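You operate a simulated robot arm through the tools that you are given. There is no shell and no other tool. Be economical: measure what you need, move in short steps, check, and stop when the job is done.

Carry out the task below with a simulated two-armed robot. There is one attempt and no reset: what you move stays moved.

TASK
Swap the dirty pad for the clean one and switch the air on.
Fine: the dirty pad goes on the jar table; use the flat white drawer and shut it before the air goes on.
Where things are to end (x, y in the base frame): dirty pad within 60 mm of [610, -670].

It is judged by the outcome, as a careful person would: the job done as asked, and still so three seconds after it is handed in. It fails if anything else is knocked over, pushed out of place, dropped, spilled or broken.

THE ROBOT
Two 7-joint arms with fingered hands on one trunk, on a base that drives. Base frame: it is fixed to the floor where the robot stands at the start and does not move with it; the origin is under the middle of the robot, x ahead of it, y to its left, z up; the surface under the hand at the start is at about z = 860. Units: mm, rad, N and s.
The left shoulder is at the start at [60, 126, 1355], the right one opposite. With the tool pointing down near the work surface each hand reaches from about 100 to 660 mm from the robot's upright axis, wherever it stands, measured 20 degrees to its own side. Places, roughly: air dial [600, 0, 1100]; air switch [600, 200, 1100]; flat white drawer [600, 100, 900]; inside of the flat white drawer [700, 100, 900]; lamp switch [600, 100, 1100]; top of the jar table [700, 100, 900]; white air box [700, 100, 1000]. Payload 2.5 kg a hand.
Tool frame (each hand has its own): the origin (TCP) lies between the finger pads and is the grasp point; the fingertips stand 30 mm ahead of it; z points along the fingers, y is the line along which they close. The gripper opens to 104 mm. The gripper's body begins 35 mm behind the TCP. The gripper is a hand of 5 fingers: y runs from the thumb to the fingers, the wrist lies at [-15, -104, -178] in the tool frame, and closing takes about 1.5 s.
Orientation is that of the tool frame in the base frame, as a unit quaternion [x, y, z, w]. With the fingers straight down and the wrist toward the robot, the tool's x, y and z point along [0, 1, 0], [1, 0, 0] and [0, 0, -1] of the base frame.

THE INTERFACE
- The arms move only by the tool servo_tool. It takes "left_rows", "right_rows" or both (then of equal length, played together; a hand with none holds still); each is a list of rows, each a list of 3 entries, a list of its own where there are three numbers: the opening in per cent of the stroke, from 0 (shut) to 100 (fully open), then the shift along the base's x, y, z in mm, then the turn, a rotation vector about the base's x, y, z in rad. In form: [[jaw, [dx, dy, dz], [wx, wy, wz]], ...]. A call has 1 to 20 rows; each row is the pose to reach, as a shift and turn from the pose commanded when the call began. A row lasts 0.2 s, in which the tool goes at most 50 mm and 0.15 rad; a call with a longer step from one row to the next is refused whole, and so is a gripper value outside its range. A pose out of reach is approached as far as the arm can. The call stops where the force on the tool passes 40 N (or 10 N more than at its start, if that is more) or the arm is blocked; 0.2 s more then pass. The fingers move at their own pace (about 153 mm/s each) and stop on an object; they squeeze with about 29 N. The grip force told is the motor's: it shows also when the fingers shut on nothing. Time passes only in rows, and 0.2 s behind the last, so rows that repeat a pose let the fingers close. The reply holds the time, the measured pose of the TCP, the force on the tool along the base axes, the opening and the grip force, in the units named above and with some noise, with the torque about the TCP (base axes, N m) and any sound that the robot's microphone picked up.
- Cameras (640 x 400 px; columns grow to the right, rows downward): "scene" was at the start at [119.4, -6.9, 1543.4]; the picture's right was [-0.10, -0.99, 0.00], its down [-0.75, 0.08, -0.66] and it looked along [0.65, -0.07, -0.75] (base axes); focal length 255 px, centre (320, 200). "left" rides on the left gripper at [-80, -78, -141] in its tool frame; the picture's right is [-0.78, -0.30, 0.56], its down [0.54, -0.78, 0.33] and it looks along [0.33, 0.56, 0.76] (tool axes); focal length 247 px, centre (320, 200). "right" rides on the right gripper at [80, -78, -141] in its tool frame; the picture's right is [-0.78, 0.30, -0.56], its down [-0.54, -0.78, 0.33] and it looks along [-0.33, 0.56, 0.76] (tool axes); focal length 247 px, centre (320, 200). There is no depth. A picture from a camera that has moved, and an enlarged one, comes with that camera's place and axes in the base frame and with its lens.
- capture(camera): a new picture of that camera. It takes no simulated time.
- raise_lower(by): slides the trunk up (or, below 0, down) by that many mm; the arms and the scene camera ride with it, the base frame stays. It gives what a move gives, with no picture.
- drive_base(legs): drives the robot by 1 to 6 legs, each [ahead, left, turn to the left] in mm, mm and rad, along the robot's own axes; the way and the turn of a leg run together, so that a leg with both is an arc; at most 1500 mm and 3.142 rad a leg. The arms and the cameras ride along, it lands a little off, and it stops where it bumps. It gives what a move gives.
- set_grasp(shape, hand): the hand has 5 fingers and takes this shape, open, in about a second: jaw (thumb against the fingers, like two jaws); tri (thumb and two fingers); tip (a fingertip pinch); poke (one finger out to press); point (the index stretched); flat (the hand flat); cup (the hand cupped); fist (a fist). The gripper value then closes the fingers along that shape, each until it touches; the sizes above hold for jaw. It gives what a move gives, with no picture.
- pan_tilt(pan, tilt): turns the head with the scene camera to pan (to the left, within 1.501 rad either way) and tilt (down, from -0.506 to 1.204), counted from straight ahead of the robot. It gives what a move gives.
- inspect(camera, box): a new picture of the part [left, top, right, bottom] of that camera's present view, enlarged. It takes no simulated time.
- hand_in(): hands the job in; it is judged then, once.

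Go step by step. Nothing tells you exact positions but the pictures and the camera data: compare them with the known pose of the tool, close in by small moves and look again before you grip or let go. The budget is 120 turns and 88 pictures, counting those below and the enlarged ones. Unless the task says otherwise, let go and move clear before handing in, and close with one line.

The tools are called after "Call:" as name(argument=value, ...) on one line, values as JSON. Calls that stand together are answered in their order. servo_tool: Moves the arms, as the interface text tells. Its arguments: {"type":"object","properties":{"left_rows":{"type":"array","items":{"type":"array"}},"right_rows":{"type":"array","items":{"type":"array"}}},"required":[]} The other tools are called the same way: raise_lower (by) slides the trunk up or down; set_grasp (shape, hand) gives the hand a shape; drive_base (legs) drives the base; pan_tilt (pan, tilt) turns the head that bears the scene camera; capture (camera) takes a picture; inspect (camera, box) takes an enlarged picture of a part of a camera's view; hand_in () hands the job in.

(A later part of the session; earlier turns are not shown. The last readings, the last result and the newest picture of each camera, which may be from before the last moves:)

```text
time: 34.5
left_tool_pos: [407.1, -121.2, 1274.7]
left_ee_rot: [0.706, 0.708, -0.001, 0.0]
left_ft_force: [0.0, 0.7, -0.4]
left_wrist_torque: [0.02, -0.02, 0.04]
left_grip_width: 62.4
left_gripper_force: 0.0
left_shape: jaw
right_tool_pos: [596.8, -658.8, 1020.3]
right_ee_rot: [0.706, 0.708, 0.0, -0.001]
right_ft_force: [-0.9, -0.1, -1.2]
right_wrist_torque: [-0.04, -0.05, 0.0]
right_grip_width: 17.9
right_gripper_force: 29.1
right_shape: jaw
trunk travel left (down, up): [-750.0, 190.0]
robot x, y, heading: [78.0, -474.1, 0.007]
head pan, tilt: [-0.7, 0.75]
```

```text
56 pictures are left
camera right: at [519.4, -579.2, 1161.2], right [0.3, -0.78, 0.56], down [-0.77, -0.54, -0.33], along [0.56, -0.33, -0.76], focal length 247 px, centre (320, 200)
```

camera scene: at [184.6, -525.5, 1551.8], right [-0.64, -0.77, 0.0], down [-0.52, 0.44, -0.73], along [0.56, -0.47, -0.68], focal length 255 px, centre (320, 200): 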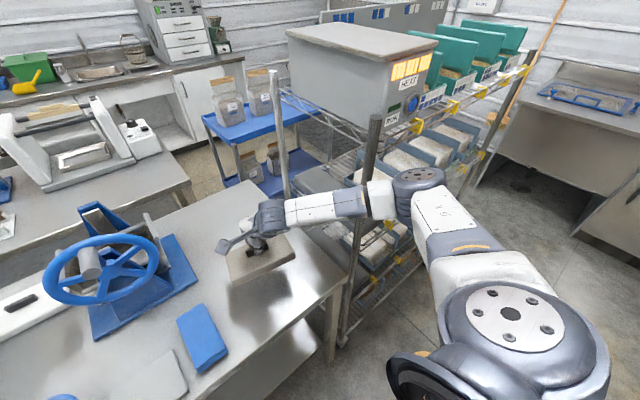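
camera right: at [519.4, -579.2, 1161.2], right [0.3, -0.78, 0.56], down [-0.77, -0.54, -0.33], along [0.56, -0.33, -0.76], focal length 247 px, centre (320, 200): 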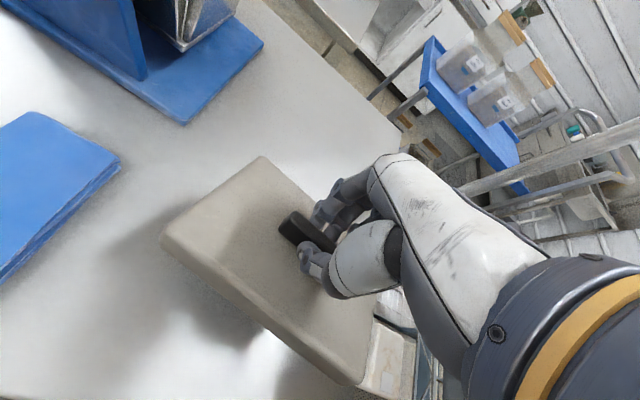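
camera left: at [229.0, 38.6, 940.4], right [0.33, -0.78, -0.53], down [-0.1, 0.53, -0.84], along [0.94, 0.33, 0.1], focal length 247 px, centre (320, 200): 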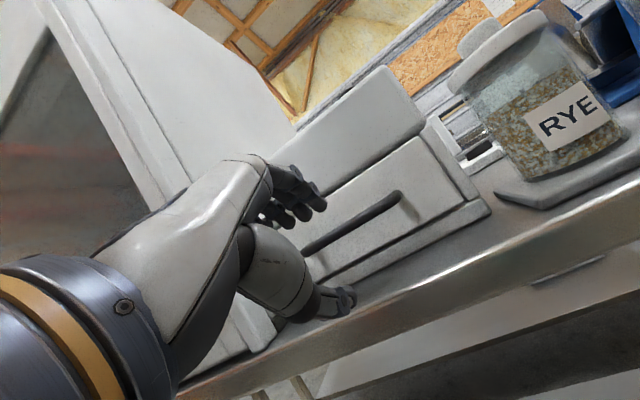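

The forearm passes about 35 mm from the rack post, so I'll back the base off slightly to gain clearance before finishing the descent.

Call:
drive_base(legs=[[-45, 25, 0]])

Call:
servo_tool(right_rows=[[0, [15, -8, -12], [0, 0, 0]], [0, [30, -12, -24], [0, 0, 0]], [0, [45, -16, -36], [0, 0, 0]], [0, [52, -20, -46], [0, 0, 0]], [0, [52, -20, -46], [0, 0, 0]]])

Call:
capture(camera="scene")

Call:
capture(camera="right")

```text
time: 35.4
left_tool_pos: [362.6, -95.7, 1274.3]
left_ee_rot: [0.706, 0.708, 0.001, 0.0]
left_ft_force: [0.2, 0.1, 0.7]
left_wrist_torque: [0.0, -0.03, -0.01]
left_grip_width: 62.2
left_gripper_force: 0.0
left_shape: jaw
right_tool_pos: [552.8, -632.0, 1020.4]
right_ee_rot: [0.706, 0.708, 0.0, 0.001]
right_ft_force: [-0.2, 0.4, -0.7]
right_wrist_torque: [-0.05, -0.02, 0.0]
right_grip_width: 18.1
right_gripper_force: 28.3
right_shape: jaw
trunk travel left (down, up): [-750.0, 190.0]
robot x, y, heading: [37.2, -449.3, 0.007]
head pan, tilt: [-0.7, 0.75]
```

```text
time: 36.6
left_tool_pos: [363.8, -96.4, 1273.8]
left_ee_rot: [0.706, 0.708, 0.0, 0.001]
left_ft_force: [0.2, 0.5, -0.1]
left_wrist_torque: [-0.01, 0.02, 0.0]
left_grip_width: 62.3
left_gripper_force: 0.1
left_shape: jaw
right_tool_pos: [604.7, -653.5, 975.2]
right_ee_rot: [0.706, 0.708, 0.0, -0.001]
right_ft_force: [-0.2, -0.7, -0.2]
right_wrist_torque: [-0.02, 0.0, 0.0]
right_grip_width: 18.0
right_gripper_force: 29.0
right_shape: jaw
trunk travel left (down, up): [-750.0, 190.0]
robot x, y, heading: [34.6, -448.8, 0.002]
head pan, tilt: [-0.7, 0.75]
```

```text
55 pictures are left
camera scene: at [140.4, -500.6, 1551.8], right [-0.64, -0.77, 0.0], down [-0.52, 0.44, -0.73], along [0.56, -0.47, -0.68], focal length 255 px, centre (320, 200)
```

scene: 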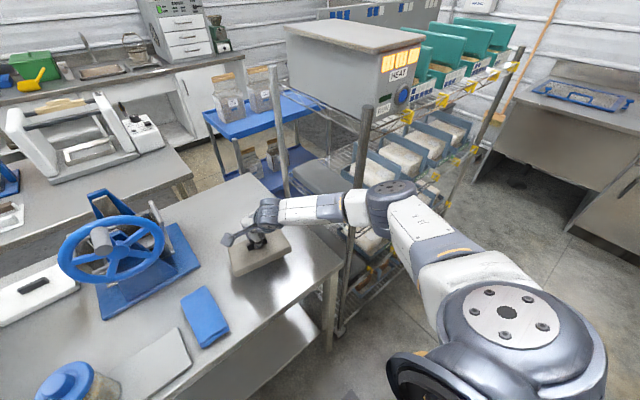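

```text
54 pictures are left
camera right: at [527.1, -574.5, 1115.4], right [0.3, -0.78, 0.56], down [-0.77, -0.54, -0.33], along [0.56, -0.33, -0.76], focal length 247 px, centre (320, 200)
```

right: 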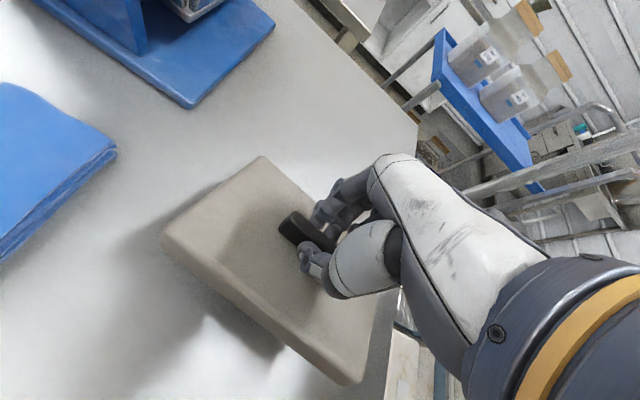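

I need to know whether the pad hangs level, as it was gripped with the hand tilted 20°.

Call:
inspect(camera="scene", box=[200, 180, 360, 300])

```text
3.33 times, centred on (280, 240) of scene
camera zoom: at [140.4, -500.6, 1551.8], right [-0.64, -0.77, 0.0], down [-0.52, 0.44, -0.73], along [0.56, -0.47, -0.68], focal length 850 px, centre (453, 67)
```

zoom: 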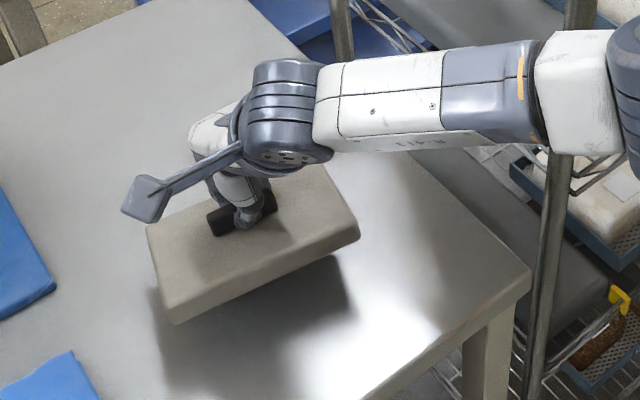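

The near edge hangs high, as expected, so I'll tilt the hand back by 0.35 rad to level the pad before setting it down.

Call:
servo_tool(right_rows=[[0, [-4, -2, 0], [0, -0.12, 0]], [0, [-7, -4, 0], [0, -0.24, 0]], [0, [-10, -6, 0], [0, -0.35, 0]], [0, [-10, -6, -15], [0, -0.35, 0]], [0, [-10, -6, -30], [0, -0.35, 0]], [0, [-10, -6, -30], [0, -0.35, 0]]])

Call:
inspect(camera="scene", box=[200, 180, 360, 300])

Call:
capture(camera="right")

```text
time: 38.0
left_tool_pos: [364.9, -97.2, 1274.2]
left_ee_rot: [0.706, 0.708, 0.0, 0.001]
left_ft_force: [0.5, -0.7, -0.2]
left_wrist_torque: [0.0, 0.01, 0.02]
left_grip_width: 61.9
left_gripper_force: 0.1
left_shape: jaw
right_tool_pos: [597.6, -657.6, 973.7]
right_ee_rot: [0.703, 0.705, 0.063, 0.064]
right_ft_force: [-0.6, 0.0, -1.0]
right_wrist_torque: [-0.02, 0.0, 0.03]
right_grip_width: 18.1
right_gripper_force: 29.0
right_shape: jaw
right hand out of reach, approached as far as the arm can: row 2, 3, 4, 5, 6
trunk travel left (down, up): [-750.0, 190.0]
robot x, y, heading: [36.6, -453.2, -0.001]
head pan, tilt: [-0.7, 0.75]
```

```text
3.33 times, centred on (280, 240) of scene
camera zoom: at [140.3, -500.6, 1551.8], right [-0.64, -0.77, 0.0], down [-0.52, 0.44, -0.73], along [0.56, -0.47, -0.68], focal length 850 px, centre (453, 67)
```

zoom: 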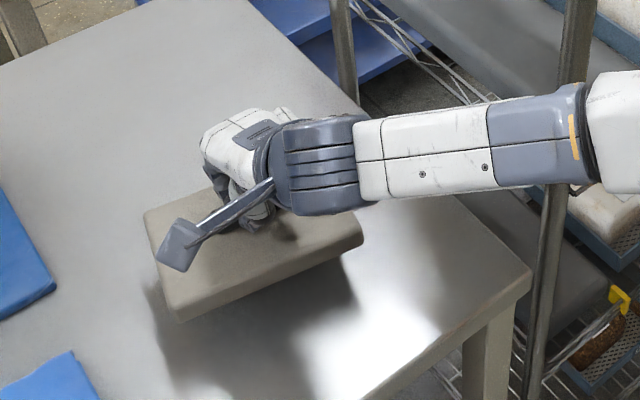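

```text
51 pictures are left
camera right: at [497.5, -577.6, 1099.4], right [0.19, -0.77, 0.6], down [-0.7, -0.54, -0.47], along [0.68, -0.33, -0.65], focal length 247 px, centre (320, 200)
```

right: 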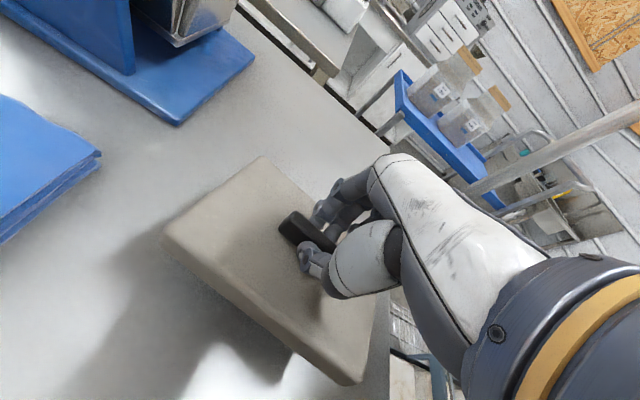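

The full tilt isn't reachable here, but half of it is. I'll keep ~10° and lower in small steps so that the pad settles flat against the table, watching force.

Call:
servo_tool(right_rows=[[0, [4, 0, 20], [0, 0.1, 0]], [0, [4, 0, 15], [0, 0.19, 0]], [0, [4, 0, 8], [0, 0.19, 0]], [0, [4, 0, 0], [0, 0.19, 0]], [0, [4, 0, 0], [0, 0.19, 0]]])

Call:
inspect(camera="scene", box=[200, 180, 360, 300])

```text
time: 39.2
left_tool_pos: [364.0, -97.0, 1273.3]
left_ee_rot: [0.706, 0.708, 0.0, 0.001]
left_ft_force: [0.6, 0.5, 0.2]
left_wrist_torque: [0.01, -0.03, -0.01]
left_grip_width: 62.1
left_gripper_force: 0.0
left_shape: jaw
right_tool_pos: [602.5, -655.9, 974.1]
right_ee_rot: [0.706, 0.708, -0.004, -0.003]
right_ft_force: [-0.2, -0.2, -1.7]
right_wrist_torque: [0.0, 0.0, -0.01]
right_grip_width: 17.9
right_gripper_force: 28.7
right_shape: jaw
trunk travel left (down, up): [-750.0, 190.0]
robot x, y, heading: [38.7, -447.0, 0.002]
head pan, tilt: [-0.7, 0.75]
```

```text
3.33 times, centred on (280, 240) of scene
camera zoom: at [140.3, -500.6, 1551.8], right [-0.64, -0.77, 0.0], down [-0.52, 0.44, -0.73], along [0.56, -0.47, -0.68], focal length 850 px, centre (453, 67)
```

zoom: 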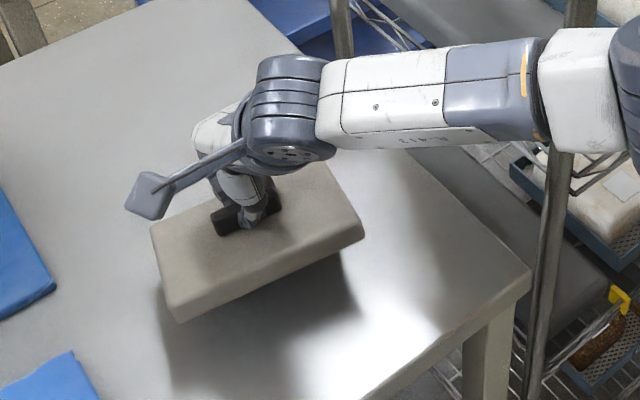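

The hand went back to vertical, so the offset counts from the reached pose. I'll take the reachable 10° tilt and lower toward the table.

Call:
servo_tool(right_rows=[[0, [-2, 0, -8], [0, -0.08, 0]], [0, [-4, 0, -16], [0, -0.15, 0]], [0, [-4, 0, -24], [0, -0.15, 0]], [0, [-4, 0, -32], [0, -0.15, 0]], [0, [-4, 0, -32], [0, -0.15, 0]]])

Call:
inspect(camera="scene", box=[200, 180, 360, 300])

```text
time: 40.4
left_tool_pos: [364.5, -97.2, 1274.3]
left_ee_rot: [0.706, 0.708, 0.0, 0.0]
left_ft_force: [0.3, 0.4, 0.1]
left_wrist_torque: [-0.02, -0.01, 0.01]
left_grip_width: 62.4
left_gripper_force: 0.0
left_shape: jaw
right_tool_pos: [599.4, -656.2, 944.0]
right_ee_rot: [0.704, 0.706, 0.049, 0.049]
right_ft_force: [-0.7, 0.0, -1.6]
right_wrist_torque: [0.0, -0.04, -0.02]
right_grip_width: 18.0
right_gripper_force: 29.3
right_shape: jaw
trunk travel left (down, up): [-750.0, 190.0]
robot x, y, heading: [35.8, -452.0, 0.002]
head pan, tilt: [-0.7, 0.75]
```

```text
3.33 times, centred on (280, 240) of scene
camera zoom: at [140.3, -500.6, 1551.8], right [-0.64, -0.77, 0.0], down [-0.52, 0.44, -0.73], along [0.56, -0.47, -0.68], focal length 850 px, centre (453, 67)
```

zoom: 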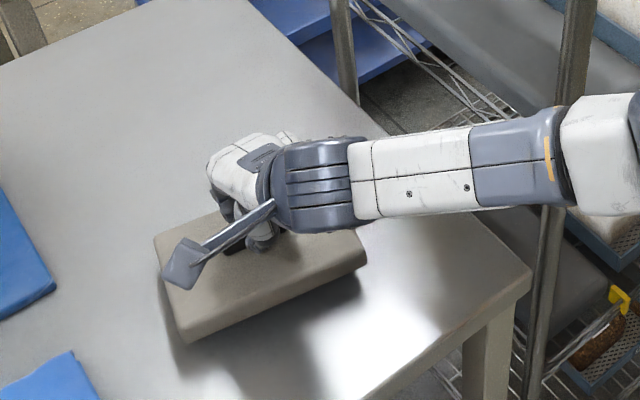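

Still about 15–20 mm above the table at the far edge. Continuing down in small steps until contact settles it.

Call:
servo_tool(right_rows=[[0, [0, 0, -4], [0, 0, 0]], [0, [0, 0, -8], [0, 0, 0]], [0, [0, 0, -11], [0, 0, 0]], [0, [0, 0, -14], [0, 0, 0]], [0, [0, 0, -14], [0, 0, 0]]])

Call:
inspect(camera="scene", box=[200, 180, 360, 300])

```text
time: 41.6
left_tool_pos: [362.6, -96.4, 1273.8]
left_ee_rot: [0.706, 0.709, 0.0, 0.001]
left_ft_force: [-0.7, 0.7, 0.7]
left_wrist_torque: [0.01, 0.03, 0.01]
left_grip_width: 62.2
left_gripper_force: 0.1
left_shape: jaw
right_tool_pos: [598.0, -657.3, 929.2]
right_ee_rot: [0.704, 0.706, 0.049, 0.05]
right_ft_force: [0.9, -0.1, -1.3]
right_wrist_torque: [0.05, 0.01, 0.02]
right_grip_width: 17.9
right_gripper_force: 28.9
right_shape: jaw
trunk travel left (down, up): [-750.0, 190.0]
robot x, y, heading: [37.5, -448.1, 0.001]
head pan, tilt: [-0.7, 0.75]
```

```text
3.33 times, centred on (280, 240) of scene
camera zoom: at [140.3, -500.6, 1551.8], right [-0.64, -0.77, 0.0], down [-0.52, 0.44, -0.73], along [0.56, -0.47, -0.68], focal length 850 px, centre (453, 67)
```

zoom: 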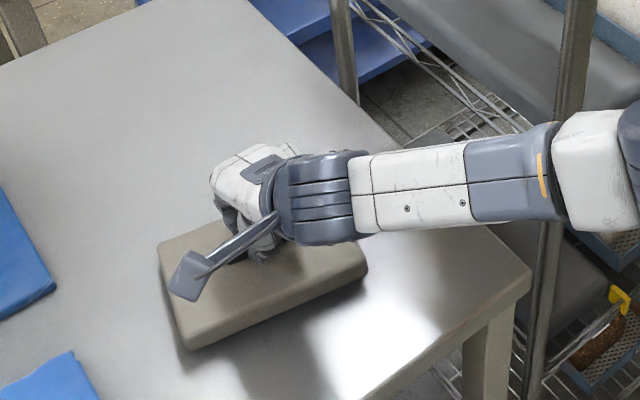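

Call:
servo_tool(right_rows=[[0, [0, 0, -3], [0, 0, 0]], [0, [0, 0, -6], [0, 0, 0]], [0, [0, 0, -9], [0, 0, 0]], [0, [0, 0, -12], [0, 0, 0]], [0, [0, 0, -12], [0, 0, 0]]])

Call:
inspect(camera="scene", box=[200, 180, 360, 300])

```text
time: 42.8
left_tool_pos: [362.1, -96.9, 1275.1]
left_ee_rot: [0.706, 0.708, -0.001, 0.001]
left_ft_force: [-0.1, -0.1, -0.1]
left_wrist_torque: [-0.01, 0.01, -0.01]
left_grip_width: 62.3
left_gripper_force: 0.0
left_shape: jaw
right_tool_pos: [597.7, -654.7, 918.8]
right_ee_rot: [0.704, 0.706, 0.051, 0.051]
right_ft_force: [-2.0, -1.3, 11.8]
right_wrist_torque: [0.0, -0.18, 0.01]
right_grip_width: 18.5
right_gripper_force: 29.1
right_shape: jaw
trunk travel left (down, up): [-750.0, 190.0]
robot x, y, heading: [36.3, -448.0, 0.005]
head pan, tilt: [-0.7, 0.75]
```

```text
3.33 times, centred on (280, 240) of scene
camera zoom: at [138.6, -500.2, 1552.1], right [-0.64, -0.77, 0.0], down [-0.52, 0.44, -0.73], along [0.56, -0.47, -0.68], focal length 850 px, centre (453, 67)
```

zoom: 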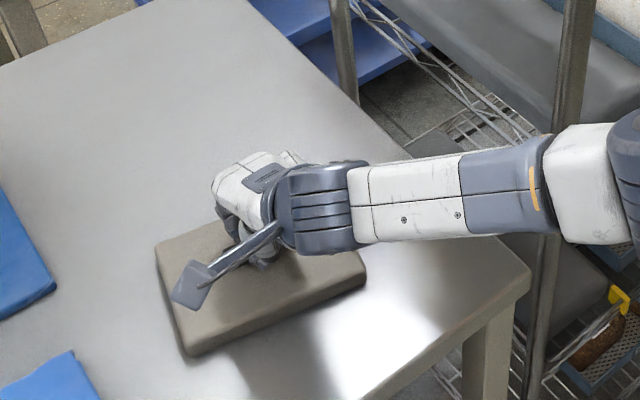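

Contact at 12 N and the pad looks nearly flat. A final 4 mm down, then open.

Call:
servo_tool(right_rows=[[0, [0, 0, -3], [0, 0, 0]], [0, [0, 0, -4], [0, 0, 0]], [10, [0, 0, -3], [0, 0, 0]], [25, [0, 0, -2], [0, 0, 0]], [40, [0, 0, 0], [0, 0, 0]], [50, [0, 0, 2], [0, 0, 0]], [50, [0, 0, 10], [0, 0, 0]], [50, [0, 0, 25], [0, 0, 0]], [50, [0, 0, 60], [0, 0, 0]], [50, [0, 0, 100], [0, 0, 0]], [50, [-10, 10, 145], [0, 0.08, 0]], [50, [-30, 20, 190], [0, 0.15, 0]], [50, [-60, 20, 230], [0, 0.15, 0]], [50, [-100, 20, 250], [0, 0.15, 0]]])

Call:
capture(camera="scene")

```text
refused: row 12 steps farther than a row can; nothing moved
```

```text
46 pictures are left
camera scene: at [138.6, -500.2, 1552.1], right [-0.64, -0.77, 0.0], down [-0.52, 0.44, -0.73], along [0.56, -0.47, -0.68], focal length 255 px, centre (320, 200)
```

scene: 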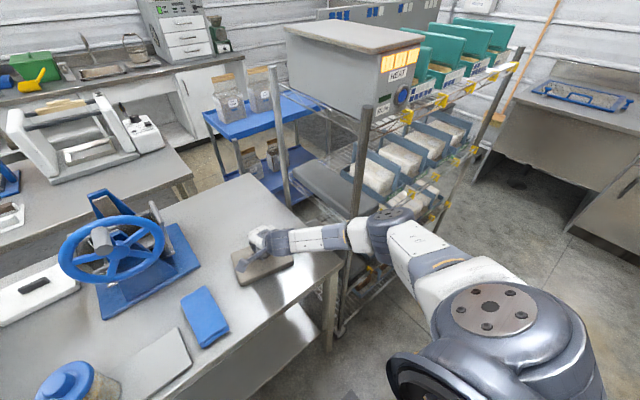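

One row was slightly too long; I'll resend it with smaller steps.

Call:
servo_tool(right_rows=[[0, [0, 0, -3], [0, 0, 0]], [0, [0, 0, -4], [0, 0, 0]], [10, [0, 0, -3], [0, 0, 0]], [25, [0, 0, -2], [0, 0, 0]], [40, [0, 0, 0], [0, 0, 0]], [50, [0, 0, 2], [0, 0, 0]], [50, [0, 0, 2], [0, 0, 0]], [50, [0, 0, 15], [0, 0, 0]], [50, [0, 0, 40], [0, 0, 0]], [50, [0, 0, 80], [0, 0, 0]], [50, [0, 0, 120], [0, 0.07, 0]], [50, [-15, 5, 160], [0, 0.13, 0]], [50, [-40, 10, 195], [0, 0.15, 0]], [50, [-75, 10, 225], [0, 0.15, 0]], [50, [-110, 10, 250], [0, 0.15, 0]]])

Call:
capture(camera="scene")

```text
time: 46.0
left_tool_pos: [363.1, -97.2, 1274.7]
left_ee_rot: [0.706, 0.709, -0.001, 0.001]
left_ft_force: [-0.1, -0.5, 0.6]
left_wrist_torque: [0.04, 0.0, 0.0]
left_grip_width: 61.9
left_gripper_force: 0.1
left_shape: jaw
right_tool_pos: [487.4, -647.5, 1168.1]
right_ee_rot: [0.705, 0.709, -0.003, -0.004]
right_ft_force: [-0.6, 0.5, 0.0]
right_wrist_torque: [0.0, 0.04, -0.01]
right_grip_width: 51.9
right_gripper_force: 0.1
right_shape: jaw
trunk travel left (down, up): [-750.0, 190.0]
robot x, y, heading: [37.5, -447.6, 0.009]
head pan, tilt: [-0.7, 0.75]
```

```text
45 pictures are left
camera scene: at [139.5, -500.6, 1551.8], right [-0.64, -0.77, 0.0], down [-0.52, 0.44, -0.73], along [0.56, -0.47, -0.68], focal length 255 px, centre (320, 200)
```

scene: 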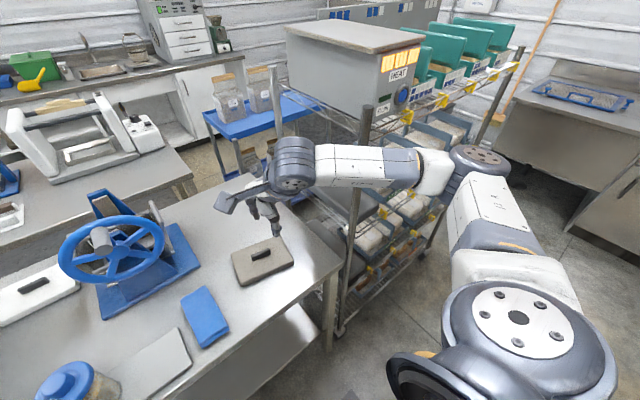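

The dirty pad lies flat at about (605, -656). The clean pad at (935, -128) is far across the table, so I'll look down to see how close the base can get to the table.

Call:
pan_tilt(pan=0.3, tilt=1.2)

Call:
capture(camera="scene")

Call:
capture(camera="left")

```text
time: 47.3
left_tool_pos: [363.4, -97.1, 1273.7]
left_ee_rot: [0.706, 0.708, 0.0, 0.0]
left_ft_force: [0.2, -0.3, 0.0]
left_wrist_torque: [-0.01, 0.01, 0.0]
left_grip_width: 62.0
left_gripper_force: 0.1
left_shape: jaw
right_tool_pos: [488.4, -648.0, 1166.9]
right_ee_rot: [0.707, 0.708, -0.004, -0.004]
right_ft_force: [0.2, -0.2, -0.6]
right_wrist_torque: [0.0, 0.0, 0.01]
right_grip_width: 51.6
right_gripper_force: 0.0
right_shape: jaw
trunk travel left (down, up): [-750.0, 190.0]
robot x, y, heading: [35.8, -444.9, 0.004]
head pan, tilt: [0.3, 1.201]
```

```text
44 pictures are left
camera scene: at [130.1, -430.8, 1520.1], right [0.3, -0.95, 0.0], down [-0.89, -0.28, -0.36], along [0.35, 0.11, -0.93], focal length 255 px, centre (320, 200)
```

scene: 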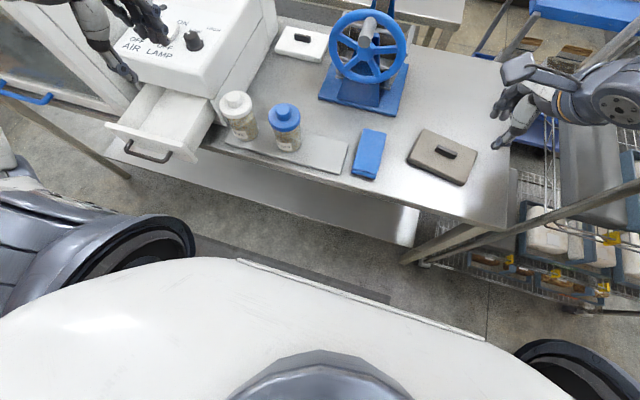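

```text
43 pictures are left
camera left: at [286.8, -177.5, 1415.5], right [-0.29, -0.78, -0.56], down [-0.78, 0.53, -0.33], along [0.55, 0.33, -0.76], focal length 247 px, centre (320, 200)
```

left: 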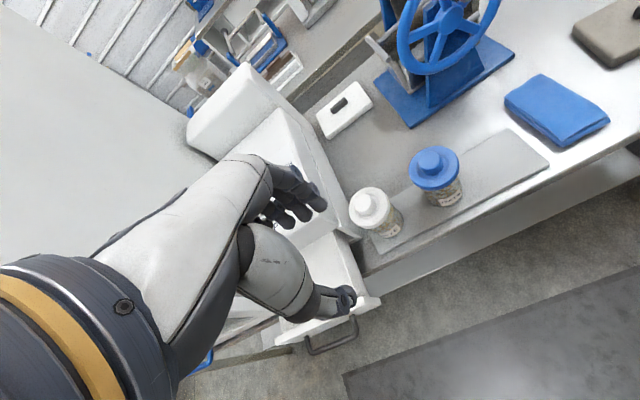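

Only the torso shows, so the base's limits must be found carefully. I'll tuck the right arm in away from the rack, shift left, then approach the table in steps.

Call:
servo_tool(right_rows=[[50, [-20, 15, 20], [0, 0, 0]], [50, [-40, 30, 40], [0, 0, 0]], [50, [-60, 45, 60], [0, 0, 0]], [50, [-80, 60, 80], [0, 0, 0]], [50, [-100, 75, 100], [0, 0, 0]], [50, [-100, 75, 100], [0, 0, 0]]])

Call:
drive_base(legs=[[0, 91, 0]])

Call:
drive_base(legs=[[100, 0, 0]])

Call:
capture(camera="scene")

```text
time: 48.7
left_tool_pos: [364.5, -97.2, 1274.1]
left_ee_rot: [0.706, 0.708, -0.001, 0.001]
left_ft_force: [-0.2, -0.4, -0.1]
left_wrist_torque: [-0.01, 0.02, 0.01]
left_grip_width: 62.0
left_gripper_force: 0.0
left_shape: jaw
right_tool_pos: [387.0, -572.2, 1267.6]
right_ee_rot: [0.706, 0.709, -0.004, -0.004]
right_ft_force: [0.5, -0.2, 0.3]
right_wrist_torque: [-0.01, 0.01, 0.01]
right_grip_width: 51.8
right_gripper_force: 0.0
right_shape: jaw
trunk travel left (down, up): [-750.0, 190.0]
robot x, y, heading: [36.5, -449.0, 0.002]
head pan, tilt: [0.3, 1.201]
```

```text
time: 49.8
left_tool_pos: [364.8, -6.3, 1274.8]
left_ee_rot: [0.707, 0.707, -0.001, 0.001]
left_ft_force: [0.2, -0.1, -0.2]
left_wrist_torque: [0.02, -0.03, 0.01]
left_grip_width: 62.2
left_gripper_force: 0.2
left_shape: jaw
right_tool_pos: [388.5, -481.7, 1267.4]
right_ee_rot: [0.707, 0.708, -0.004, -0.004]
right_ft_force: [0.3, 1.3, 0.3]
right_wrist_torque: [-0.04, -0.04, 0.01]
right_grip_width: 51.7
right_gripper_force: 0.0
right_shape: jaw
trunk travel left (down, up): [-750.0, 190.0]
robot x, y, heading: [34.6, -357.0, 0.003]
head pan, tilt: [0.3, 1.201]
```

```text
time: 50.9
left_tool_pos: [463.9, -5.9, 1273.3]
left_ee_rot: [0.706, 0.708, -0.001, 0.001]
left_ft_force: [0.4, -0.8, -0.3]
left_wrist_torque: [0.03, 0.03, -0.03]
left_grip_width: 62.4
left_gripper_force: 0.0
left_shape: jaw
right_tool_pos: [487.0, -480.3, 1265.6]
right_ee_rot: [0.706, 0.708, -0.003, -0.004]
right_ft_force: [0.1, 0.5, 0.7]
right_wrist_torque: [0.03, 0.02, 0.0]
right_grip_width: 52.0
right_gripper_force: 0.0
right_shape: jaw
trunk travel left (down, up): [-750.0, 190.0]
robot x, y, heading: [136.3, -355.9, 0.008]
head pan, tilt: [0.3, 1.201]
```

```text
42 pictures are left
camera scene: at [230.1, -340.2, 1520.0], right [0.3, -0.95, 0.0], down [-0.89, -0.28, -0.36], along [0.35, 0.11, -0.93], focal length 255 px, centre (320, 200)
```

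scene: 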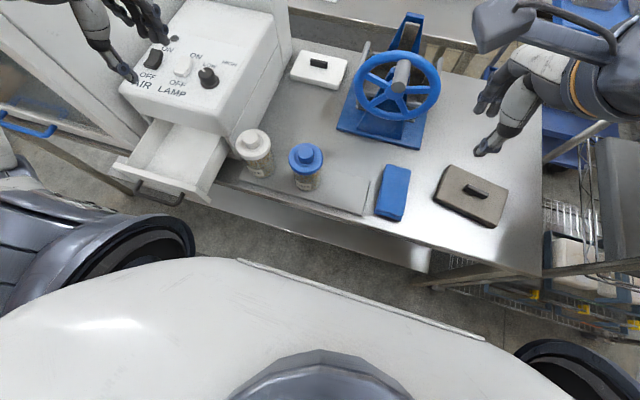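

Still free at x = 136. Advancing further in small legs.

Call:
drive_base(legs=[[60, 0, 0]])

Call:
drive_base(legs=[[40, 0, 0]])

Call:
capture(camera="scene")

```text
time: 51.9
left_tool_pos: [523.9, -6.0, 1274.6]
left_ee_rot: [0.706, 0.708, -0.001, 0.001]
left_ft_force: [0.0, -1.0, -0.1]
left_wrist_torque: [-0.01, 0.05, 0.0]
left_grip_width: 62.2
left_gripper_force: 0.0
left_shape: jaw
right_tool_pos: [547.9, -481.2, 1266.7]
right_ee_rot: [0.705, 0.709, -0.003, -0.003]
right_ft_force: [0.4, -0.8, -0.3]
right_wrist_torque: [-0.01, 0.05, -0.03]
right_grip_width: 51.8
right_gripper_force: 0.0
right_shape: jaw
trunk travel left (down, up): [-750.0, 190.0]
robot x, y, heading: [198.5, -356.3, 0.008]
head pan, tilt: [0.3, 1.201]
```

```text
time: 52.8
left_tool_pos: [563.3, -5.6, 1274.5]
left_ee_rot: [0.707, 0.708, -0.001, 0.0]
left_ft_force: [0.4, -0.1, -0.7]
left_wrist_torque: [0.0, 0.02, -0.01]
left_grip_width: 62.3
left_gripper_force: 0.0
left_shape: jaw
right_tool_pos: [586.8, -480.7, 1265.6]
right_ee_rot: [0.706, 0.708, -0.003, -0.004]
right_ft_force: [1.1, -0.3, -0.6]
right_wrist_torque: [-0.03, 0.02, 0.05]
right_grip_width: 51.8
right_gripper_force: 0.0
right_shape: jaw
trunk travel left (down, up): [-750.0, 190.0]
robot x, y, heading: [231.3, -359.5, 0.007]
head pan, tilt: [0.3, 1.201]
```

```text
41 pictures are left
camera scene: at [329.5, -339.8, 1520.0], right [0.3, -0.95, 0.0], down [-0.89, -0.28, -0.36], along [0.34, 0.11, -0.93], focal length 255 px, centre (320, 200)
```

scene: 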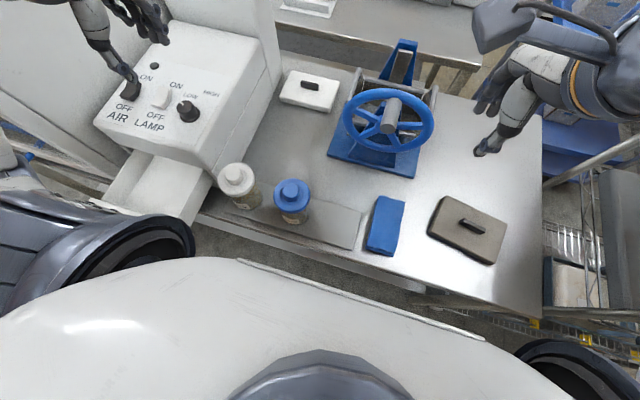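

Still free. One more 40 mm, then bring the left hand across at height toward the clean pad.

Call:
drive_base(legs=[[40, 0, 0]])

Call:
servo_tool(left_rows=[[50, [40, -15, 0], [0, 0, 0]], [50, [80, -30, 0], [0, 0, 0]], [50, [120, -45, 0], [0, 0, 0]], [50, [160, -60, -15], [0, 0, 0]], [50, [200, -75, -30], [0, 0, 0]], [50, [240, -90, -45], [0, 0, 0]], [50, [275, -105, -60], [0, 0, 0]], [50, [310, -118, -75], [0, 0, 0]], [50, [310, -118, -75], [0, 0, 0]]])

Call:
capture(camera="left")

Call:
capture(camera="scene")

```text
time: 53.7
left_tool_pos: [604.5, -5.7, 1274.8]
left_ee_rot: [0.706, 0.708, -0.001, 0.0]
left_ft_force: [0.9, 0.4, 0.1]
left_wrist_torque: [0.02, 0.07, -0.02]
left_grip_width: 62.4
left_gripper_force: 0.0
left_shape: jaw
right_tool_pos: [627.1, -482.1, 1266.3]
right_ee_rot: [0.705, 0.709, -0.003, -0.004]
right_ft_force: [-0.2, 0.6, 0.4]
right_wrist_torque: [-0.02, 0.02, 0.01]
right_grip_width: 51.7
right_gripper_force: 0.0
right_shape: jaw
trunk travel left (down, up): [-750.0, 190.0]
robot x, y, heading: [271.0, -357.8, 0.002]
head pan, tilt: [0.3, 1.201]
```

```text
time: 55.7
left_tool_pos: [910.2, -123.7, 1198.5]
left_ee_rot: [0.707, 0.707, 0.0, 0.001]
left_ft_force: [-0.4, 0.3, 0.2]
left_wrist_torque: [-0.01, 0.0, -0.03]
left_grip_width: 52.2
left_gripper_force: 0.0
left_shape: jaw
right_tool_pos: [625.3, -479.4, 1265.6]
right_ee_rot: [0.706, 0.708, -0.003, -0.003]
right_ft_force: [-0.5, 0.5, -0.9]
right_wrist_torque: [-0.05, -0.05, 0.0]
right_grip_width: 51.8
right_gripper_force: 0.0
right_shape: jaw
trunk travel left (down, up): [-750.0, 190.0]
robot x, y, heading: [271.0, -357.6, 0.005]
head pan, tilt: [0.3, 1.201]
```

```text
40 pictures are left
camera left: at [833.9, -204.3, 1340.1], right [-0.29, -0.78, -0.56], down [-0.78, 0.53, -0.33], along [0.56, 0.33, -0.76], focal length 247 px, centre (320, 200)
```

left: 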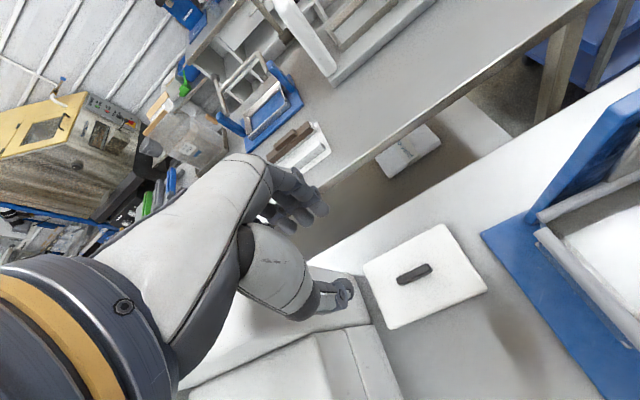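

```text
39 pictures are left
camera scene: at [367.3, -339.2, 1520.1], right [0.3, -0.95, 0.0], down [-0.89, -0.28, -0.36], along [0.35, 0.11, -0.93], focal length 255 px, centre (320, 200)
```

scene: 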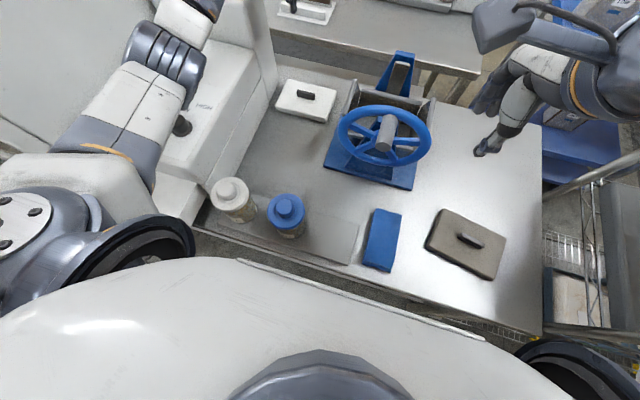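

The clean pad's tab is at about (923, -121, 900), aligned with y. I'll descend partway and check the arm's clearance from box and jars.

Call:
servo_tool(left_rows=[[50, [4, 1, -30], [0, 0, 0]], [50, [8, 2, -60], [0, 0, 0]], [50, [12, 2, -90], [0, 0, 0]], [50, [13, 2, -120], [0, 0, 0]], [50, [13, 2, -150], [0, 0, 0]], [50, [13, 2, -150], [0, 0, 0]]])

Call:
capture(camera="left")

Call:
capture(camera="scene")

```text
time: 57.1
left_tool_pos: [924.0, -122.8, 1049.1]
left_ee_rot: [0.707, 0.707, 0.0, 0.001]
left_ft_force: [0.6, 0.6, -0.1]
left_wrist_torque: [0.03, 0.01, 0.01]
left_grip_width: 52.4
left_gripper_force: 0.1
left_shape: jaw
right_tool_pos: [625.7, -480.7, 1266.4]
right_ee_rot: [0.706, 0.709, -0.003, -0.003]
right_ft_force: [0.1, -0.5, 0.0]
right_wrist_torque: [0.02, -0.02, 0.01]
right_grip_width: 51.9
right_gripper_force: 0.1
right_shape: jaw
trunk travel left (down, up): [-750.0, 190.0]
robot x, y, heading: [272.4, -357.9, 0.002]
head pan, tilt: [0.3, 1.201]
```

```text
38 pictures are left
camera left: at [847.9, -203.1, 1190.2], right [-0.29, -0.78, -0.56], down [-0.78, 0.53, -0.33], along [0.56, 0.33, -0.76], focal length 247 px, centre (320, 200)
```

left: 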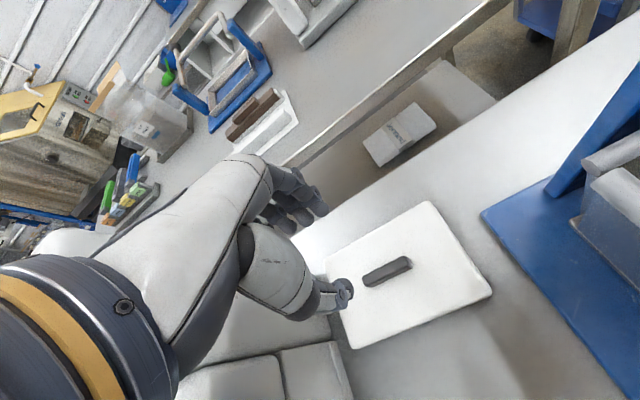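

```text
37 pictures are left
camera scene: at [367.7, -339.7, 1520.1], right [0.3, -0.95, 0.0], down [-0.89, -0.28, -0.36], along [0.35, 0.11, -0.93], focal length 255 px, centre (320, 200)
```

scene: 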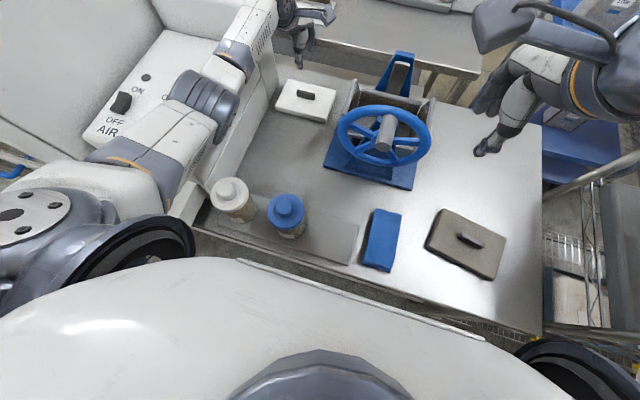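

Clearances look fine. Descending to just above the tab, with a small alignment correction.

Call:
servo_tool(left_rows=[[50, [0, -1, -30], [0, 0, 0]], [50, [-1, -2, -60], [0, 0, 0]], [50, [-2, -2, -90], [0, 0, 0]], [50, [-2, -2, -110], [0, 0, 0]], [50, [-2, -2, -118], [0, 0, 0]], [50, [-2, -2, -118], [0, 0, 0]]])

Call:
inspect(camera="left", box=[220, 140, 500, 360])

Call:
capture(camera="scene")

```text
time: 58.5
left_tool_pos: [909.5, -128.1, 941.6]
left_ee_rot: [0.706, 0.708, -0.001, 0.001]
left_ft_force: [0.7, 0.7, -0.3]
left_wrist_torque: [0.0, 0.02, -0.01]
left_grip_width: 52.4
left_gripper_force: 0.1
left_shape: jaw
left hand out of reach, approached as far as the arm can: row 3, 4, 5, 6
right_tool_pos: [626.2, -479.9, 1266.6]
right_ee_rot: [0.706, 0.708, -0.004, -0.002]
right_ft_force: [0.4, -0.5, -0.3]
right_wrist_torque: [-0.04, 0.0, 0.02]
right_grip_width: 51.8
right_gripper_force: 0.2
right_shape: jaw
trunk travel left (down, up): [-750.0, 190.0]
robot x, y, heading: [269.7, -357.1, 0.004]
head pan, tilt: [0.3, 1.201]
```

```text
1.82 times, centred on (360, 250) of left
camera zoom: at [831.9, -208.3, 1082.8], right [-0.29, -0.78, -0.56], down [-0.78, 0.53, -0.33], along [0.56, 0.33, -0.76], focal length 449 px, centre (247, 109)
```

zoom: 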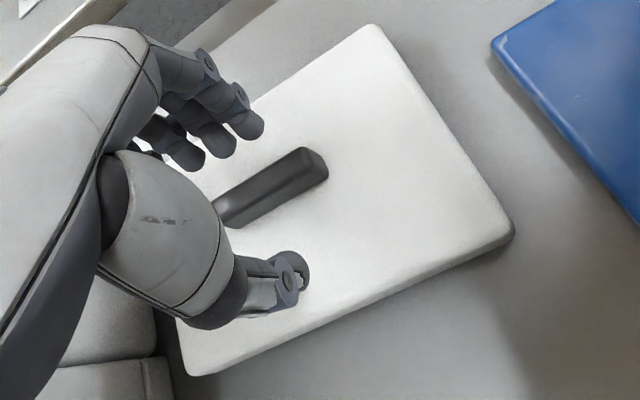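

```text
35 pictures are left
camera scene: at [367.8, -339.7, 1520.1], right [0.3, -0.95, 0.0], down [-0.89, -0.28, -0.36], along [0.35, 0.11, -0.93], focal length 255 px, centre (320, 200)
```

scene: 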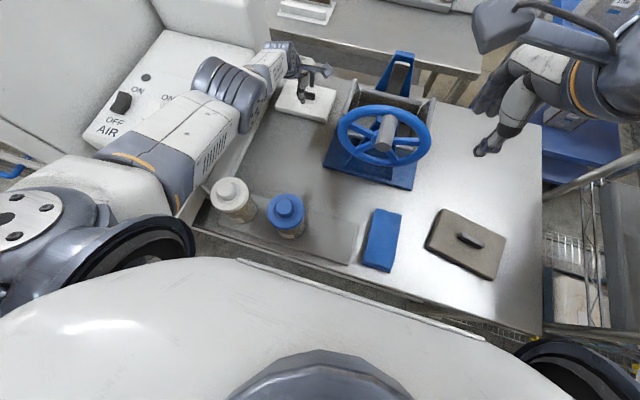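

The arm is at full stretch about 15 mm short. I'll raise slightly, drive 30 mm further forward and come down again.

Call:
servo_tool(left_rows=[[50, [0, 0, 20], [0, 0, 0]], [50, [0, 0, 40], [0, 0, 0]], [50, [0, 0, 40], [0, 0, 0]]])

Call:
drive_base(legs=[[30, 0, 0]])

```text
time: 59.3
left_tool_pos: [924.0, -126.3, 975.2]
left_ee_rot: [0.706, 0.708, -0.001, 0.0]
left_ft_force: [0.0, 0.0, 0.1]
left_wrist_torque: [0.02, 0.02, 0.03]
left_grip_width: 52.5
left_gripper_force: 0.0
left_shape: jaw
left hand out of reach, approached as far as the arm can: row 1, 2, 3
right_tool_pos: [625.4, -481.3, 1266.7]
right_ee_rot: [0.706, 0.709, -0.003, -0.003]
right_ft_force: [-0.8, 1.1, -0.9]
right_wrist_torque: [-0.02, 0.03, 0.0]
right_grip_width: 51.9
right_gripper_force: 0.1
right_shape: jaw
trunk travel left (down, up): [-750.0, 190.0]
robot x, y, heading: [273.8, -357.9, 0.004]
head pan, tilt: [0.3, 1.201]
```

```text
time: 60.1
left_tool_pos: [953.8, -126.5, 974.0]
left_ee_rot: [0.706, 0.708, -0.001, 0.001]
left_ft_force: [0.3, 0.2, -0.2]
left_wrist_torque: [-0.01, -0.01, 0.0]
left_grip_width: 52.3
left_gripper_force: 0.1
left_shape: jaw
right_tool_pos: [656.1, -479.0, 1267.4]
right_ee_rot: [0.706, 0.709, -0.004, -0.004]
right_ft_force: [0.1, 0.4, 0.0]
right_wrist_torque: [0.01, 0.01, 0.0]
right_grip_width: 51.7
right_gripper_force: 0.0
right_shape: jaw
trunk travel left (down, up): [-750.0, 190.0]
robot x, y, heading: [300.5, -356.1, -0.001]
head pan, tilt: [0.3, 1.201]
```

Call:
servo_tool(left_rows=[[50, [-16, 2, 0], [0, 0, 0]], [50, [-32, 4, 0], [0, 0, 0]], [50, [-32, 4, -18], [0, 0, 0]], [50, [-32, 4, -36], [0, 0, 0]], [50, [-32, 4, -36], [0, 0, 0]]])

Call:
inspect(camera="left", box=[220, 140, 500, 360])

```text
time: 61.3
left_tool_pos: [933.9, -119.6, 933.8]
left_ee_rot: [0.706, 0.708, -0.001, 0.001]
left_ft_force: [-0.6, 0.5, 0.4]
left_wrist_torque: [0.0, 0.01, 0.0]
left_grip_width: 52.5
left_gripper_force: 0.1
left_shape: jaw
left hand out of reach, approached as far as the arm can: row 1, 2, 3, 4, 5
right_tool_pos: [654.6, -480.3, 1267.0]
right_ee_rot: [0.706, 0.708, -0.003, -0.003]
right_ft_force: [-0.2, 0.0, 0.1]
right_wrist_torque: [-0.01, -0.03, -0.02]
right_grip_width: 51.8
right_gripper_force: 0.0
right_shape: jaw
trunk travel left (down, up): [-750.0, 190.0]
robot x, y, heading: [305.8, -353.2, 0.006]
head pan, tilt: [0.3, 1.201]
```

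```text
1.82 times, centred on (360, 250) of left
camera zoom: at [856.1, -200.6, 1075.0], right [-0.29, -0.78, -0.56], down [-0.78, 0.53, -0.33], along [0.55, 0.33, -0.76], focal length 449 px, centre (247, 109)
```

zoom: 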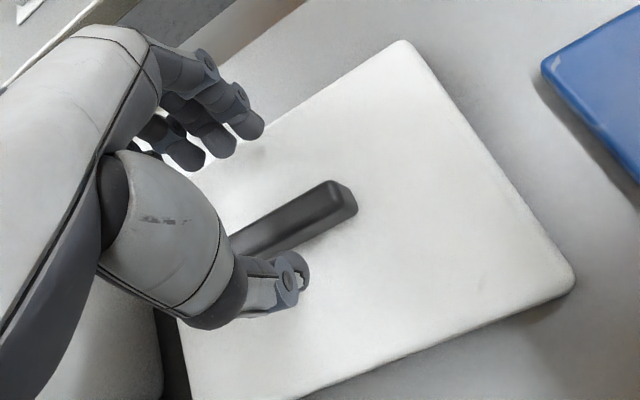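

The tab centre is about (918, -121); I'm 16 mm too far forward. Shifting back, then looking.

Call:
servo_tool(left_rows=[[50, [-8, 0, 0], [0, 0, 0]], [50, [-16, 0, 0], [0, 0, 0]], [50, [-16, 0, 0], [0, 0, 0]]])

Call:
inspect(camera="left", box=[220, 140, 500, 360])

```text
time: 62.1
left_tool_pos: [929.5, -118.1, 926.3]
left_ee_rot: [0.706, 0.709, -0.001, 0.0]
left_ft_force: [-0.4, 0.0, 0.5]
left_wrist_torque: [0.01, -0.03, 0.01]
left_grip_width: 52.2
left_gripper_force: 0.0
left_shape: jaw
left hand out of reach, approached as far as the arm can: row 1, 2, 3
right_tool_pos: [655.3, -480.7, 1266.9]
right_ee_rot: [0.707, 0.708, -0.003, -0.003]
right_ft_force: [-0.8, -0.1, 0.6]
right_wrist_torque: [0.01, -0.03, 0.01]
right_grip_width: 51.8
right_gripper_force: 0.0
right_shape: jaw
trunk travel left (down, up): [-750.0, 190.0]
robot x, y, heading: [302.0, -356.3, 0.004]
head pan, tilt: [0.3, 1.201]
```

```text
1.82 times, centred on (360, 250) of left
camera zoom: at [852.2, -198.9, 1068.1], right [-0.29, -0.78, -0.56], down [-0.78, 0.53, -0.33], along [0.55, 0.33, -0.76], focal length 449 px, centre (247, 109)
```

zoom: 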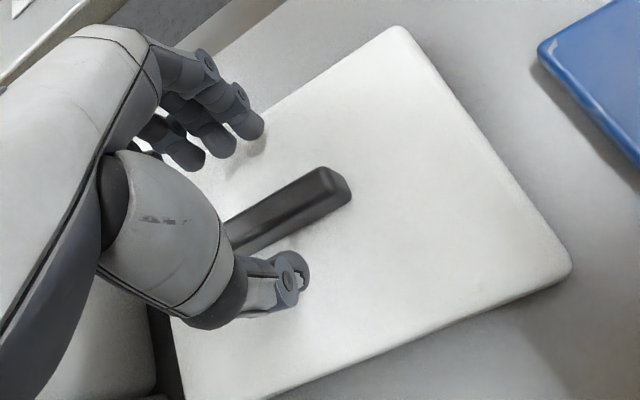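

Nearly there; the arm is creeping toward the target. I'll command the remaining small offset.

Call:
servo_tool(left_rows=[[50, [-6, -1, -2], [0, 0, 0]], [50, [-12, -2, -4], [0, 0, 0]], [50, [-12, -2, -6], [0, 0, 0]], [50, [-12, -2, -6], [0, 0, 0]]])

Call:
inspect(camera="left", box=[220, 140, 500, 360])

```text
time: 63.1
left_tool_pos: [924.8, -119.5, 917.7]
left_ee_rot: [0.706, 0.708, -0.001, -0.001]
left_ft_force: [0.0, -0.2, -0.2]
left_wrist_torque: [-0.01, 0.01, 0.02]
left_grip_width: 52.2
left_gripper_force: 0.0
left_shape: jaw
left hand out of reach, approached as far as the arm can: row 1, 2, 3, 4
right_tool_pos: [654.9, -480.7, 1266.3]
right_ee_rot: [0.706, 0.708, -0.003, -0.002]
right_ft_force: [0.0, 0.5, -0.1]
right_wrist_torque: [0.01, -0.02, 0.0]
right_grip_width: 51.7
right_gripper_force: 0.1
right_shape: jaw
trunk travel left (down, up): [-750.0, 190.0]
robot x, y, heading: [305.5, -359.8, 0.004]
head pan, tilt: [0.3, 1.201]
```

```text
1.82 times, centred on (360, 250) of left
camera zoom: at [847.1, -199.9, 1058.6], right [-0.29, -0.78, -0.55], down [-0.78, 0.53, -0.33], along [0.55, 0.33, -0.76], focal length 449 px, centre (247, 109)
```

zoom: 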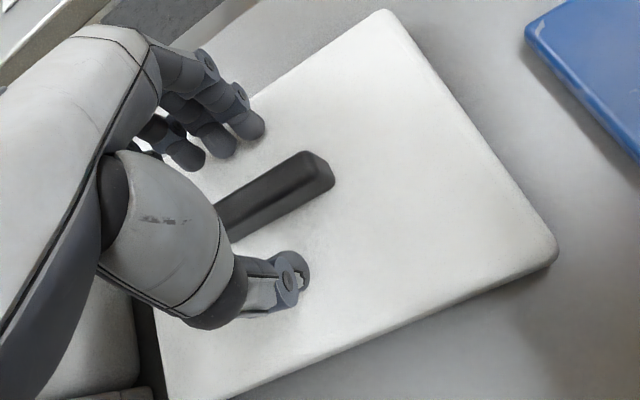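

The tab now lies midway between thumb and fingers at tip depth (z 918). Closing.

Call:
servo_tool(left_rows=[[30, [0, 0, 0], [0, 0, 0]], [10, [0, 0, 0], [0, 0, 0]], [0, [0, 0, 0], [0, 0, 0]], [0, [0, 0, 0], [0, 0, 0]], [0, [0, 0, 0], [0, 0, 0]], [0, [0, 0, 0], [0, 0, 0]], [0, [0, 0, 0], [0, 0, 0]]])

Call:
inspect(camera="left", box=[220, 140, 500, 360])

```text
time: 64.7
left_tool_pos: [924.5, -120.4, 916.3]
left_ee_rot: [0.706, 0.709, -0.001, 0.0]
left_ft_force: [-0.6, 0.3, 0.2]
left_wrist_torque: [-0.05, -0.06, -0.04]
left_grip_width: 9.5
left_gripper_force: 29.5
left_shape: jaw
right_tool_pos: [655.4, -481.1, 1266.7]
right_ee_rot: [0.706, 0.708, -0.003, -0.004]
right_ft_force: [-0.1, -0.1, -0.5]
right_wrist_torque: [0.0, 0.0, 0.02]
right_grip_width: 51.6
right_gripper_force: 0.1
right_shape: jaw
trunk travel left (down, up): [-750.0, 190.0]
robot x, y, heading: [303.0, -356.6, 0.005]
head pan, tilt: [0.3, 1.201]
```

```text
1.82 times, centred on (360, 250) of left
camera zoom: at [847.2, -199.9, 1058.7], right [-0.29, -0.78, -0.55], down [-0.78, 0.53, -0.33], along [0.55, 0.33, -0.76], focal length 449 px, centre (247, 109)
```

zoom: 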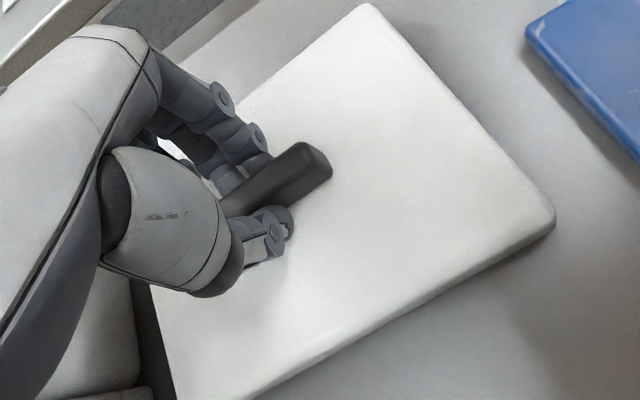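

Grip holds on the tab. Lifting straight up a little to test.

Call:
servo_tool(left_rows=[[0, [0, 0, 10], [0, 0, 0]], [0, [0, 0, 25], [0, 0, 0]], [0, [0, 0, 50], [0, 0, 0]], [0, [0, 0, 80], [0, 0, 0]], [0, [0, 0, 110], [0, 0, 0]], [0, [0, 0, 110], [0, 0, 0]]])

Call:
capture(camera="left")

Call:
capture(camera="scene")

```text
time: 66.1
left_tool_pos: [964.6, -113.5, 1010.2]
left_ee_rot: [0.706, 0.708, -0.001, 0.0]
left_ft_force: [0.3, -0.5, -0.8]
left_wrist_torque: [0.01, -0.02, -0.01]
left_grip_width: 9.3
left_gripper_force: 28.9
left_shape: jaw
left hand out of reach, approached as far as the arm can: row 1, 2, 3, 4, 5, 6
right_tool_pos: [655.1, -480.7, 1267.1]
right_ee_rot: [0.706, 0.709, -0.003, -0.004]
right_ft_force: [-0.3, -0.6, 0.3]
right_wrist_torque: [0.01, -0.02, 0.03]
right_grip_width: 51.9
right_gripper_force: 0.0
right_shape: jaw
trunk travel left (down, up): [-750.0, 190.0]
robot x, y, heading: [302.4, -355.4, 0.006]
head pan, tilt: [0.3, 1.201]
```

```text
30 pictures are left
camera left: at [887.4, -193.9, 1150.6], right [-0.29, -0.78, -0.56], down [-0.78, 0.53, -0.33], along [0.55, 0.33, -0.76], focal length 247 px, centre (320, 200)
```

left: 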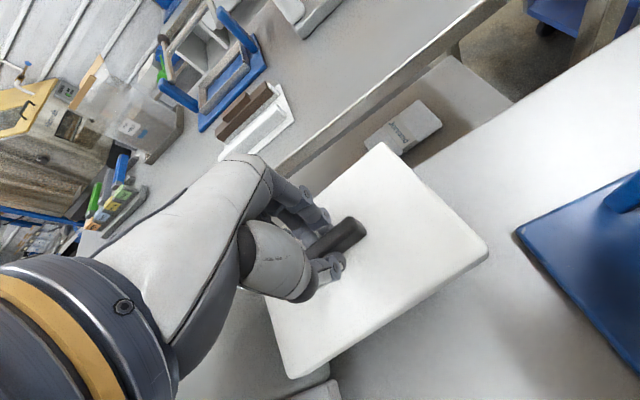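

```text
29 pictures are left
camera scene: at [397.9, -339.5, 1520.1], right [0.3, -0.95, 0.0], down [-0.89, -0.28, -0.36], along [0.35, 0.11, -0.93], focal length 255 px, centre (320, 200)
```

scene: 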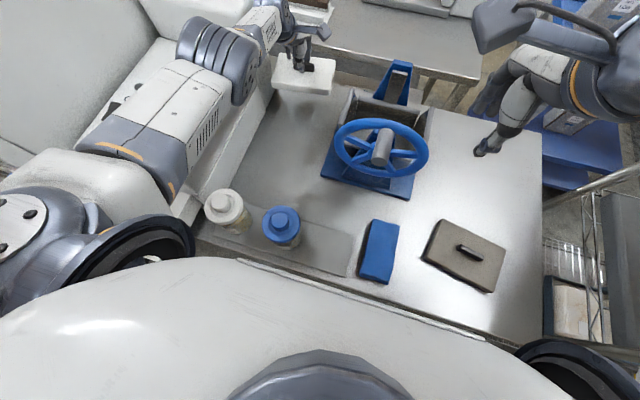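

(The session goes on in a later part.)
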